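You operate a simulated robot arm through the tools that you are given. There is no shell and no other tool. Be economical: measure what you need, move in short steps, check, and stop when the job is done.

Carry out the task below with a simulated robot arm. There is one attempt and no reset: what you move stays moved.

TASK
Put one of the short white pins from the top of the timber platform on top of the pleated filter there.
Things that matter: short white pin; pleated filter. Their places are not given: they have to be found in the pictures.

It is judged by the outcome, as a careful person would: the job done as asked, and still so three seconds after it is handed in. It fails if anything else is knocked over, pushed out of place, dropped, spilled or broken.

THE ROBOT
A 6-joint arm with a two-finger parallel gripper, fixed in place. Base frame: the origin is at the foot of the arm, x ahead of it, y to its left, z up; the work surface is at about z = 0. Lengths are in m, angles in rad, forces in N, time in s.
With the tool pointing down near the work surface it reaches from about 0.18 to 0.46 m from the base axis. Its first joint turns from -1.222 to 1.222 rad. Payload 1.9 kg.
Tool frame: the origin (TCP) lies between the finger pads and is the grasp point; the fingertips stand 0.023 m ahead of it; z points along the fingers, y is the line along which they close. The gripper opens to 0.094 m. The fingers are 0.038 m wide and 0.01 m thick; the gripper's body (0.054 by 0.096 m) begins 0.039 m behind the TCP.
Orientation is that of the tool frame in the base frame, as a unit quaternion [w, x, y, z]. With the fingers straight down and closing along the base's y, the tool's x points along the base's -x, its y along +y and its z along -z.

THE INTERFACE
- The arm moves only by the tool nudge_tool. Its argument "motion" is a list of rows, each a list of 6 numbers: the shift along the tool's x, y, z in units of 30 mm (1.0 is 30 mm), then the turn, a rotation vector about the tool's x, y, z in units of 6 degrees (1.0 is 6 degrees). In form: [[x, y, z, rx, ry, rz], ...]. A call has 1 to 10 rows; each row shifts and turns the commanded pose from where the row before left it, along the tool's axes as they then stand. "grip" is the opening, from 0 (shut) to 1 (fully open), set as the call begins (left out, the last holds). A call with a number of a shift or a turn outside -1 to 1 is refused whole. A row lasts 0.2 s, in which the tool goes at most 0.05 m and 0.15 rad; a call with a longer step from one row to the next is refused whole, and so is a gripper value outside its range. A pose out of reach is approached as far as the arm can. The call stops where the force on the tool passes 40 N (or 10 N more than at its start, if that is more) or the arm is blocked; 0.2 s more then pass. The fingers move at their own pace (about 0.108 m/s each) and stop on an object; they squeeze with about 31 N. The grip force told is the motor's: it shows also when the fingers shut on nothing. Time passes only in rows, and 0.2 s behind the last, so rows that do not move let the fingers close. It gives the time, the measured TCP pose, the force on the tool (base axes), the opening and the grip force at its end, in the units of the frame above (readings bear some noise).
- Cameras (640 x 400 px; columns grow to the right, rows downward): "scene" is fixed at [0.0463, 0.3011, 0.4362]; the picture's right is [-0.86, -0.51, 0.00], its down [-0.23, 0.39, -0.89] and it looks along [0.45, -0.77, -0.46] (base axes); focal length 214 px, centre (320, 200). "wrist" rides on the gripper at [-0.039, 0, -0.044] in the tool frame; the picture's right is [0.00, -1.00, 0.00], its down [0.97, 0.00, -0.24] and it looks along [0.24, 0.00, 0.97] (tool axes); focal length 218 px, centre (320, 200).
- capture(camera): a new picture of that camera. No time passes.
- point_at(camera, pixels): for up to 12 pixels [column, row] of the newest picture of that camera ("zoom" is the newest enlarged one), the place [x, y, z] in the base frame of the surface seen there, good to about 0.003 m. No time passes.
- zoom(camera, box): a new picture of the part [left, top, right, bottom] of that camera's present view, enlarged. No time passes.
- close_job(): hands the job in; it is judged then, once.

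Work in short steps. Measure before you move; look again where a grasp or a placing could have gone wrong, and mend it. You have 60 turns and 24 pictures in all, the two below and enlarged ones among them. Open the gripper and draw the arm clear of the work before you hand the job in, unless the task says otherwise; then end with one line.

The tools are called as a command line: name --pt "numbers of a row" for each row, then --argument value for the rest, lists and objects as JSON in quotes. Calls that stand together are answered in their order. nudge_tool: Moves the arm, as the interface text tells. Its arguments: {"type":"object","properties":{"motion":{"type":"array"},"grip":{"type":"number"}},"required":["motion"]} The other tools are called the same way: capture (camera) takes a picture; point_at (camera, pixels) gives the place of the surface under pixels of a picture; zoom (camera, box) takes an enlarged picture of a part of a camera's view; close_job () hands the job in.

At the start:

```text
clock: 0.0
tool_pos: [0.1602, -0.1591, 0.4245]
tcp_rot: [0.0, 0.0, 1.0, -0.001]
ft_force: [0.2, -0.8, -0.9]
opening: 0.094
gripper_force: 0.1
```

scene: 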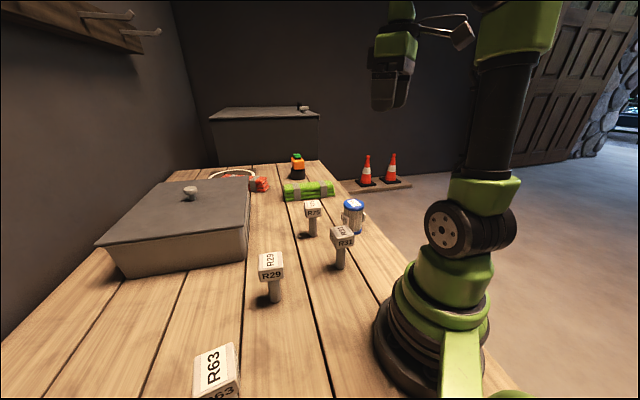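
wrist: 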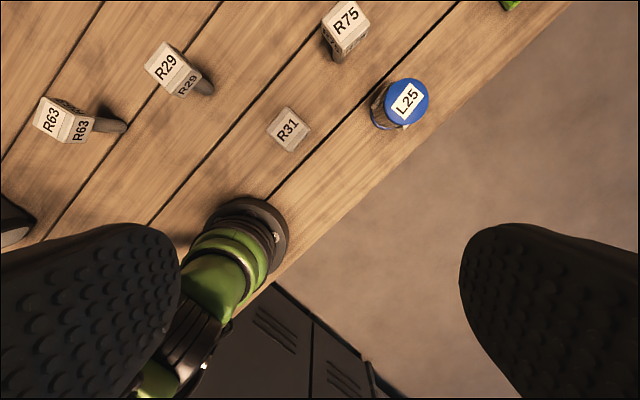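

The pictures show labelled white-headed pins (R63, R29, R31, R75) and a blue-capped cylinder (L25). I'll enlarge both views to identify them.

zoom --camera "scene" --box '[230, 140, 400, 310]'

zoom --camera "wrist" --box '[240, 0, 460, 160]'

```text
2.35 times, centred on (315, 225) of scene
```

zoom: 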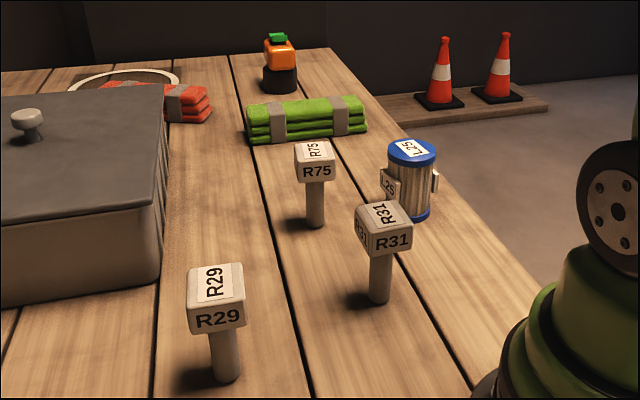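

```text
2.50 times, centred on (350, 80) of wrist
```

zoom: 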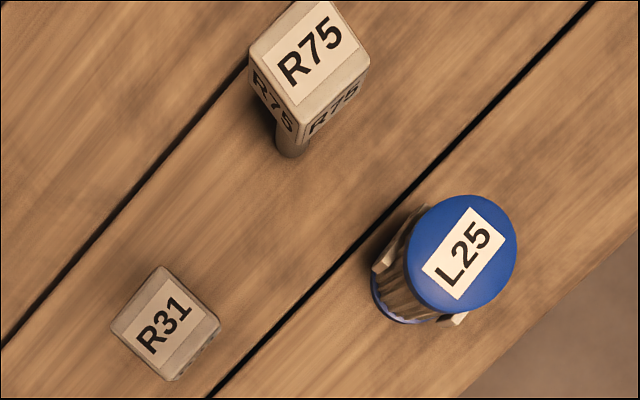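

The filter is L25 (pleated body, blue caps). I'll measure pin top heights in the wrist view to see which ones are short.

point_at --camera "wrist" --pixels '[[350, 18], [165, 66], [49, 118], [288, 130], [407, 101], [300, 60], [250, 100], [425, 90], [395, 90], [412, 120], [300, 145], [140, 150]]'

point_at --camera "scene" --pixels '[[312, 206], [270, 258], [342, 231], [213, 368], [353, 203], [312, 233], [275, 299], [339, 267], [340, 202], [362, 215], [352, 230], [190, 190]]'

```text
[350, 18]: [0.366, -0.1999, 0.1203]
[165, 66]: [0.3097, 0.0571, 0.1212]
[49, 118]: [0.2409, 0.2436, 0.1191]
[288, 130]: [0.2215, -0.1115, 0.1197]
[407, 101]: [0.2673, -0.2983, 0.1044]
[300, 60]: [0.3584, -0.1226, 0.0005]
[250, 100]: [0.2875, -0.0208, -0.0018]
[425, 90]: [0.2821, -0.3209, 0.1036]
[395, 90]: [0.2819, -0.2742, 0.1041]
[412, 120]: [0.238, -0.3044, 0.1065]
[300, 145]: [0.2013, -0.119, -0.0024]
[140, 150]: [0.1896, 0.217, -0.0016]
```

```text
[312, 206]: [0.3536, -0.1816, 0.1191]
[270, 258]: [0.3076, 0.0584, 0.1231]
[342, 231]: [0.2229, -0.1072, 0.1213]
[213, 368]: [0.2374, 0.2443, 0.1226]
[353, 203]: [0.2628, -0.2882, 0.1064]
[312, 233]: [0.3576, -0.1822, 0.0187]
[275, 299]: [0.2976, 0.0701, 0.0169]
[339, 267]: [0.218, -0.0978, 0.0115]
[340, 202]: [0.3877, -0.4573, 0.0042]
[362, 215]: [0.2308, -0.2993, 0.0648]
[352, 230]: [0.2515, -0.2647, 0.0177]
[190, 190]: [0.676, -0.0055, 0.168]
```

All pins are alike (tops about z 0.12), and the filter top is at 0.105. I'll use R31 near (0.222, -0.110), since it stands alone. I'll move above it to look closer.

nudge_tool --pt "-0.344 0.278 0.917 0 0 0" --pt "-0.344 0.278 0.917 0 0 0" --pt "-0.344 0.278 0.917 0 0 0" --pt "-0.344 0.278 0.917 0 0 0" --pt "-0.344 0.278 0.917 0 0 0" --pt "-0.344 0.278 0.917 0 0 0" --pt "0 0 0 0 0 0" --grip 1

capture --camera "wrist"

```text
clock: 1.6
tool_pos: [0.2206, -0.1106, 0.2584]
tcp_rot: [0.0, 0.001, 1.0, 0.0]
ft_force: [-0.1, 0.1, 0.7]
opening: 0.094
gripper_force: 0.0
```

```text
19 pictures are left
```

wrist: 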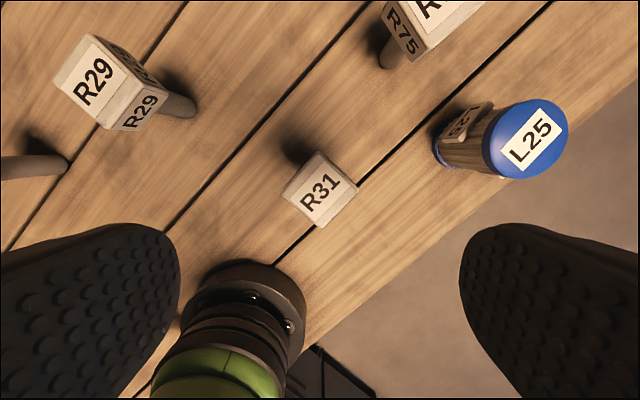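

R31's head is centred near (320,190), turned about 45° in the picture. I'll measure its corners, the filter's top rim, and compare heads.

zoom --camera "wrist" --box '[256, 130, 384, 250]'

point_at --camera "wrist" --pixels '[[286, 192], [318, 156], [354, 188], [320, 222], [320, 190], [528, 140], [560, 130], [500, 140], [538, 106], [530, 174], [470, 120], [300, 210]]'

```text
3.33 times, centred on (320, 190) of wrist
```

zoom: 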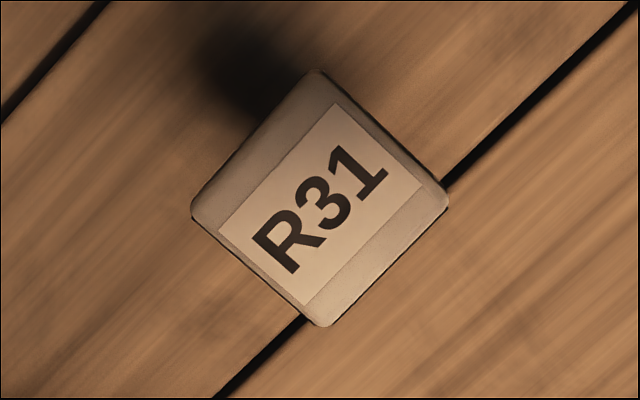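

```text
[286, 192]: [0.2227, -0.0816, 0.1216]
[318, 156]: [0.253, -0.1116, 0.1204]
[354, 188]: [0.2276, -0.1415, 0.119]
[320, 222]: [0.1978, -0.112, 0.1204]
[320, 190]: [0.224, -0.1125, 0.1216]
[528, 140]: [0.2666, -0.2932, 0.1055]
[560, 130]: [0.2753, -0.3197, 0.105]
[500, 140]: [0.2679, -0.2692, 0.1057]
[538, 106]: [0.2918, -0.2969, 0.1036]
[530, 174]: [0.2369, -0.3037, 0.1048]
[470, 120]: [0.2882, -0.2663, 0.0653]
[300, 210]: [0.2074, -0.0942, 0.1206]
```

R31's centre is ≈ (0.2245, -0.112), with face normals at about +47°/-43° in base and sides of about 46 mm. I'll align over it and turn +43° about tool z, and measure the head's lower edge in the scene view.

nudge_tool --pt "-0.13 -0.047 0 0 0 0" --pt "0 0 0 0 0 0.896" --pt "0 0 0 0 0 0.896" --pt "0 0 0 0 0 0.896" --pt "0 0 0 0 0 0.896" --pt "0 0 0 0 0 0.896" --pt "0 0 0 0 0 0.896" --pt "0 0 0 0 0 0.896" --pt "0 0 0 0 0 0.896" --pt "0 0 0 0 0 0"

capture --camera "wrist"

zoom --camera "scene" --box '[300, 180, 390, 280]'

```text
clock: 3.8
tool_pos: [0.2267, -0.1115, 0.2581]
tcp_rot: [0.001, 0.367, 0.93, 0.0]
ft_force: [0.4, -0.4, 0.0]
opening: 0.094
gripper_force: 0.1
```

```text
17 pictures are left
```

wrist: 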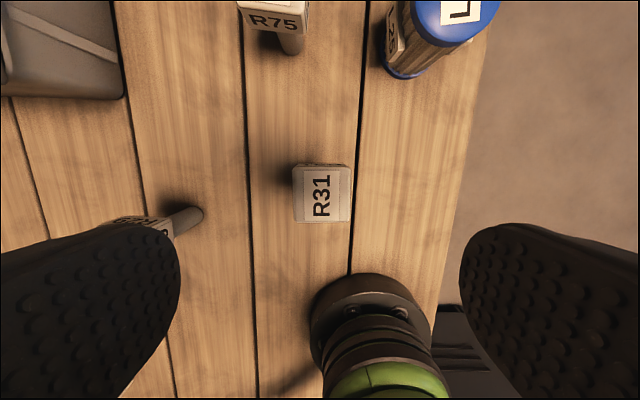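

```text
4.00 times, centred on (345, 230) of scene
```

zoom: 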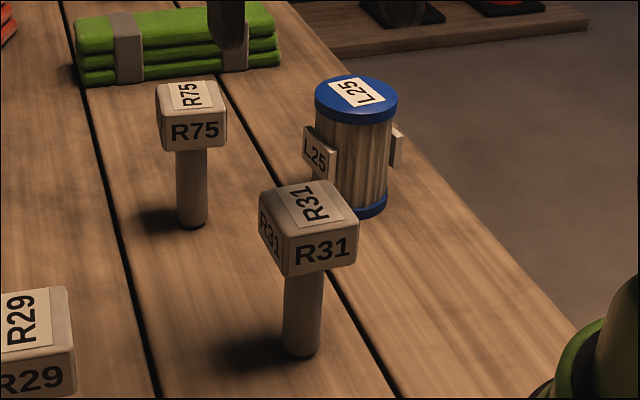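

The head is now square to the gripper. I'll measure its top edges and its lower edge.

point_at --camera "wrist" --pixels '[[296, 195], [347, 195], [321, 170], [322, 219], [321, 195]]'

point_at --camera "zoom" --pixels '[[320, 262], [320, 235], [290, 270], [303, 290], [301, 350], [355, 92], [175, 145]]'

```text
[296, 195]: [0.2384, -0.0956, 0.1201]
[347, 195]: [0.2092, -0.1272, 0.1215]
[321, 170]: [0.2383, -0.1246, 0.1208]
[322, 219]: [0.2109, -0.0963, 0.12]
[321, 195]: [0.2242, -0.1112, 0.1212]
```

```text
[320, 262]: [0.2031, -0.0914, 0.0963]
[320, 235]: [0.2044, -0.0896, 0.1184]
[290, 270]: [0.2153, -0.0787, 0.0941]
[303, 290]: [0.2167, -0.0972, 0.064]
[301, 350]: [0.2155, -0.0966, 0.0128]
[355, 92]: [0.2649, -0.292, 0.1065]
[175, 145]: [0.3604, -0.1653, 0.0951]
```

The head spans z ≈ 0.088–0.120, centred at (0.224, -0.111). I'll descend to TCP z ≈ 0.101 with a 2 mm correction.

nudge_tool --pt "0.05 -0.045 0.872 0 0 0" --pt "0 0 0.872 0 0 0" --pt "0 0 0.872 0 0 0" --pt "0 0 0.872 0 0 0" --pt "0 0 0.872 0 0 0" --pt "0 0 0.872 0 0 0" --pt "0 0 0 0 0 0"

zoom --camera "scene" --box '[280, 150, 420, 290]'

```text
clock: 5.4
tool_pos: [0.2239, -0.1085, 0.1004]
tcp_rot: [0.001, 0.367, 0.93, -0.001]
ft_force: [0.2, 1.2, -0.1]
opening: 0.094
gripper_force: 0.0
```

```text
2.86 times, centred on (350, 220) of scene
```

zoom: 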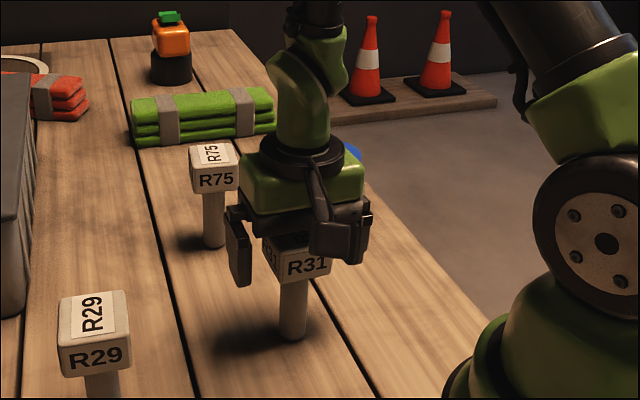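

The fingers straddle the head with nothing touched. I'll close.

nudge_tool --pt "0 0 0 0 0 0" --pt "0 0 0 0 0 0" --pt "0 0 0 0 0 0" --pt "0 0 0 0 0 0" --grip 0

```text
clock: 6.4
tool_pos: [0.2226, -0.1107, 0.1011]
tcp_rot: [-0.001, 0.367, 0.93, 0.0]
ft_force: [-0.3, -0.5, -0.3]
opening: 0.0498
gripper_force: 31.3
```

Held with a 50 mm opening. I'll lift straight up.

nudge_tool --pt "0 0 -0.3 0 0 0" --pt "0 0 -0.7 0 0 0" --pt "0 0 -0.9 0 0 0" --pt "0 0 -0.9 0 0 0" --pt "0 0 -0.9 0 0 0" --pt "0 0 -0.9 0 0 0" --pt "0 0 -0.4 0 0 0" --pt "0 0 0 0 0 0"

capture --camera "scene"

capture --camera "wrist"

```text
clock: 8.2
tool_pos: [0.2247, -0.1099, 0.2503]
tcp_rot: [0.001, 0.367, 0.93, -0.001]
ft_force: [0.1, 0.3, -4.6]
opening: 0.0496
gripper_force: 30.6
```

```text
14 pictures are left
```

scene: 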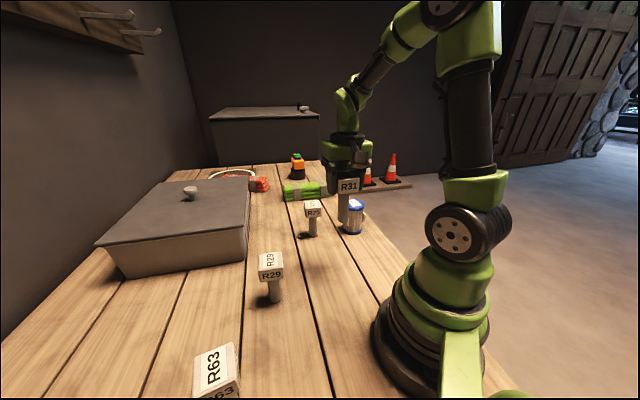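

```text
13 pictures are left
```

wrist: 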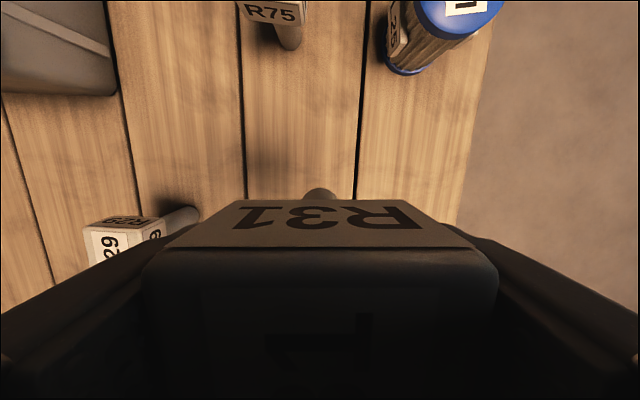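

The pin is held upright and L25's cap is visible around (356,203). I'll zoom for its precise centre.

zoom --camera "scene" --box '[320, 170, 384, 240]'

```text
5.71 times, centred on (352, 205) of scene
```

zoom: 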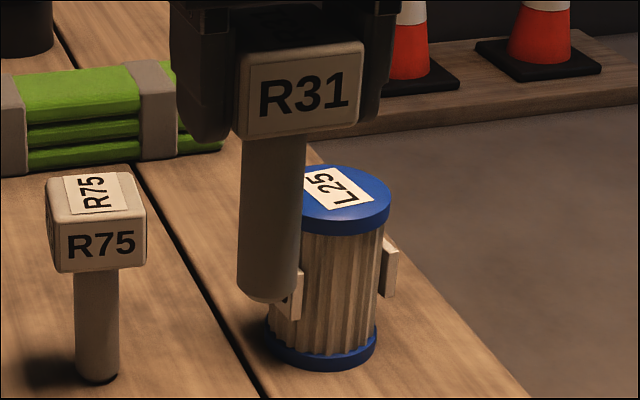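

point_at --camera "zoom" --pixels '[[333, 167], [386, 195], [338, 219], [310, 215], [370, 175], [375, 210], [332, 193], [315, 169], [242, 300], [270, 303], [293, 295]]'

```text
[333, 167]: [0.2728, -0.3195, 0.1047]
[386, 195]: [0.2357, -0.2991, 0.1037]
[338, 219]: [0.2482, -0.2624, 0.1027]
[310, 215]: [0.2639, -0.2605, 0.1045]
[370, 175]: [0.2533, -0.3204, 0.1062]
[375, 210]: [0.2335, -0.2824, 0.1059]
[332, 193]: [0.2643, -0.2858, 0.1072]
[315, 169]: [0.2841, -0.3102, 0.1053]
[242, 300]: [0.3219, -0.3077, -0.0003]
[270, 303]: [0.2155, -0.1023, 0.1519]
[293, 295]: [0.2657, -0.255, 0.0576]
```

The cap's centre is ≈ (0.264, -0.2905), radius about 32–34 mm, top 0.105. I'll travel over it at the present height.

nudge_tool --pt "-0.4 -0.274 0 0 0 0" --pt "-0.634 -0.434 0 0 0 0" --pt "-0.634 -0.434 0 0 0 0" --pt "-0.634 -0.434 0 0 0 0" --pt "-0.634 -0.434 0 0 0 0" --pt "-0.634 -0.434 0 0 0 0" --pt "-0.634 -0.434 0 0 0 0" --pt "-0.634 -0.434 0 0 0 0" --pt "-0.234 -0.16 0 0 0 0" --pt "0 0 0 0 0 0"

zoom --camera "scene" --box '[315, 150, 395, 240]'

capture --camera "wrist"

```text
clock: 10.4
tool_pos: [0.2639, -0.2919, 0.2523]
tcp_rot: [0.0, 0.367, 0.93, 0.0]
ft_force: [-0.7, 0.2, -4.5]
opening: 0.0501
gripper_force: 31.0
```

```text
4.44 times, centred on (355, 195) of scene
```

zoom: 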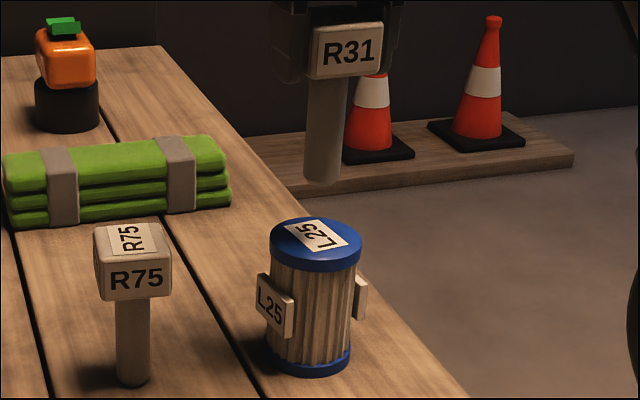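

```text
10 pictures are left
```

wrist: 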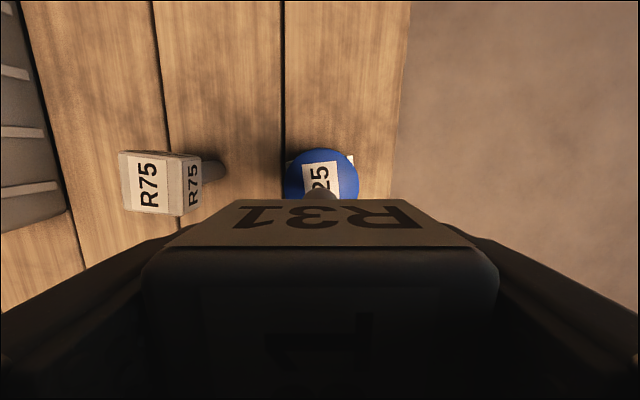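

The pin's axis extended down lands on the cap's middle in both views. I'll verify with rim and pin measurements.

point_at --camera "zoom" --pixels '[[317, 220], [274, 241], [358, 241], [315, 261], [286, 226], [346, 226], [286, 256], [346, 256], [322, 178], [326, 110], [308, 170], [338, 172]]'

point_at --camera "wrist" --pixels '[[322, 152], [289, 180], [356, 182], [300, 160], [345, 160], [321, 196]]'

```text
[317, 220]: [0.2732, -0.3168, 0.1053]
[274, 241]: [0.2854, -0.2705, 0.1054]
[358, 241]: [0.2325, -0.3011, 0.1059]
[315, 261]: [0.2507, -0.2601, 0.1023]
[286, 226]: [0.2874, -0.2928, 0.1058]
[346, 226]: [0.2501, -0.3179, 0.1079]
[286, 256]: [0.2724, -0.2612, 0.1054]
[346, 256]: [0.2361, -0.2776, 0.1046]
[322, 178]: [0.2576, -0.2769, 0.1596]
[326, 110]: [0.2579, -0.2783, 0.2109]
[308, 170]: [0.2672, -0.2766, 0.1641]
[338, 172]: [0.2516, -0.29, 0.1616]
```

```text
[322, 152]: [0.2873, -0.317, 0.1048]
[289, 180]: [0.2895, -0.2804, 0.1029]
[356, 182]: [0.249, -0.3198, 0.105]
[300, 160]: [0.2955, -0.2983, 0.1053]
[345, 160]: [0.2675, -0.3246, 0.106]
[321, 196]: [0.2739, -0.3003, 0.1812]
```

The pin is about 2.5 mm off in +x. I'll correct that and descend 40 mm, leaving about 5 mm to contact.

nudge_tool --pt "0.04 -0.08 0.2 0 0 0" --pt "0 0 0.4 0 0 0" --pt "0 0 0.4 0 0 0" --pt "0 0 0.33 0 0 0" --pt "0 0 0 0 0 0"

zoom --camera "scene" --box '[315, 150, 395, 240]'

```text
clock: 11.6
tool_pos: [0.2635, -0.2904, 0.2129]
tcp_rot: [0.001, 0.368, 0.93, 0.0]
ft_force: [0.2, 0.4, -4.6]
opening: 0.0498
gripper_force: 30.6
```

```text
4.44 times, centred on (355, 195) of scene
```

zoom: 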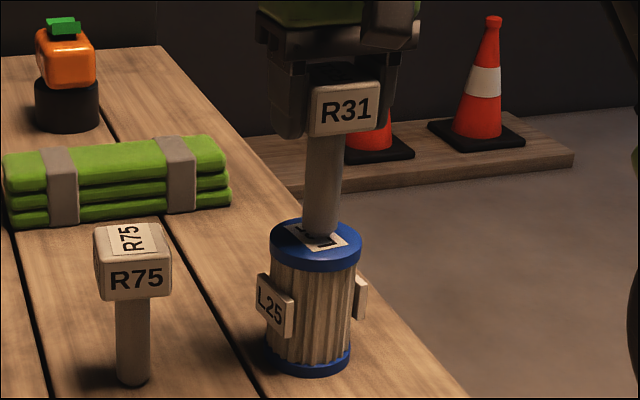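

The pin is centred just above the cap, with the tool force still at -4.6 N. I'll lower in small steps.

nudge_tool --pt "0 0 0.05 0 0 0" --pt "0 0 0.05 0 0 0" --pt "0 0 0.033 0 0 0" --pt "0 0 0 0 0 0"

```text
clock: 12.6
tool_pos: [0.2623, -0.2904, 0.2085]
tcp_rot: [0.0, 0.367, 0.93, 0.001]
ft_force: [0.9, -0.5, -4.6]
opening: 0.0499
gripper_force: 30.8
```

nudge_tool --pt "0 0 0.033 0 0 0" --pt "0 0 0 0 0 0"

```text
clock: 13.2
tool_pos: [0.2624, -0.292, 0.2075]
tcp_rot: [0.0, 0.368, 0.93, 0.0]
ft_force: [-0.4, 0.3, -4.6]
opening: 0.0501
gripper_force: 31.1
```

No contact yet, so I'll go another millimetre.

nudge_tool --pt "0 0 0.033 0 0 0" --pt "0 0 0 0 0 0"

```text
clock: 13.8
tool_pos: [0.2629, -0.2919, 0.2047]
tcp_rot: [0.0, 0.367, 0.93, 0.0]
ft_force: [-3.2, 2.5, 11.1]
opening: 0.0501
gripper_force: 31.2
```

Contact (force now +11 N). I'll ease up about 0.6 mm to remove the preload before release.

nudge_tool --pt "0 0 -0.018 0 0 0" --pt "0 0 0 0 0 0"

zoom --camera "scene" --box '[325, 160, 385, 240]'

```text
clock: 14.4
tool_pos: [0.2629, -0.2911, 0.2065]
tcp_rot: [0.0, 0.367, 0.93, 0.0]
ft_force: [-1.2, 0.9, 0.4]
opening: 0.0498
gripper_force: 30.2
```

```text
5.00 times, centred on (355, 200) of scene
```

zoom: 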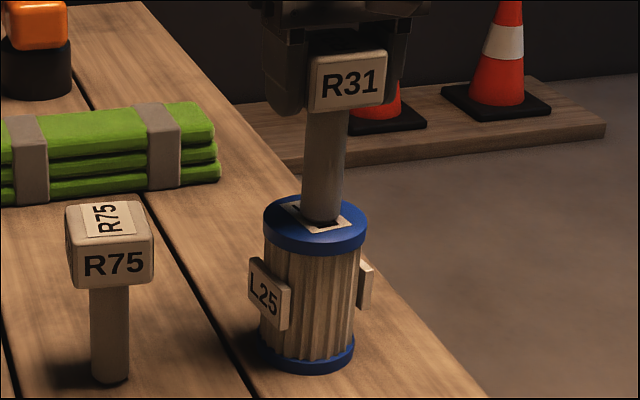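

Upright, centred, lightly loaded. I'll open a little first so it can settle between the fingers, then fully.

nudge_tool --pt "0 0 0 0 0 0" --pt "0 0 0 0 0 0" --pt "0 0 0 0 0 0" --grip 0.6

nudge_tool --pt "0 0 0 0 0 0" --pt "0 0 0 0 0 0" --pt "0 0 0 0 0 0" --grip 1

zoom --camera "scene" --box '[325, 160, 385, 240]'

```text
clock: 15.2
tool_pos: [0.2627, -0.2914, 0.2056]
tcp_rot: [0.001, 0.366, 0.931, 0.0]
ft_force: [-0.2, -0.2, -0.4]
opening: 0.0563
gripper_force: 0.1
```

```text
clock: 16.0
tool_pos: [0.2617, -0.2921, 0.2074]
tcp_rot: [0.001, 0.366, 0.93, 0.0]
ft_force: [-0.6, 0.8, -0.3]
opening: 0.0942
gripper_force: 0.0
```

```text
5.00 times, centred on (355, 200) of scene
```

zoom: 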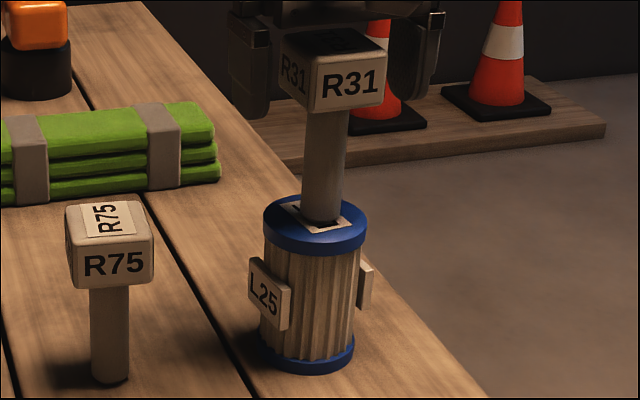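

The pin stands free on the filter. I'll raise the arm straight up, then check.

nudge_tool --pt "0 0 -0.3 0 0 0" --pt "0 0 -0.6 0 0 0" --pt "0 0 -0.8 0 0 0" --pt "0 0 -0.8 0 0 0" --pt "0 0 -0.8 0 0 0" --pt "0.8 0 -0.4 0 0 0" --pt "0.9 0 0 0 0 0" --pt "0.9 0 0 0 0 0" --pt "0 0 0 0 0 0"

capture --camera "scene"

```text
clock: 18.0
tool_pos: [0.2053, -0.2385, 0.3166]
tcp_rot: [0.001, 0.367, 0.93, -0.001]
ft_force: [-0.7, 0.4, -0.4]
opening: 0.0941
gripper_force: 0.2
```

```text
6 pictures are left
```

scene: 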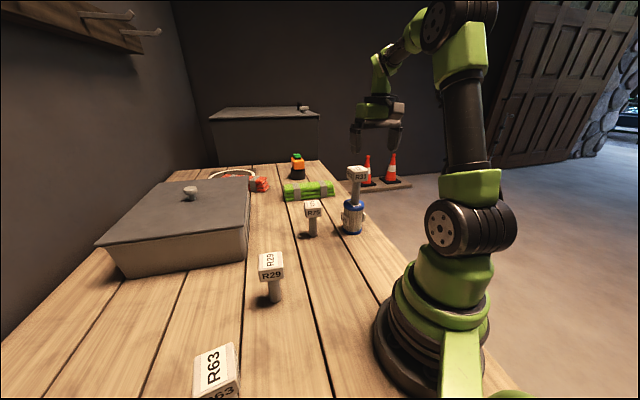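

R31 stands upright on L25 at (356,190), everything else is undisturbed and the arm is clear, so I'll hand it in.

close_job

```text
The job is handed in.
```

The short white pin R31 now stands upright on top of the pleated filter L25. Nothing else was moved, and the gripper is open with the arm clear.
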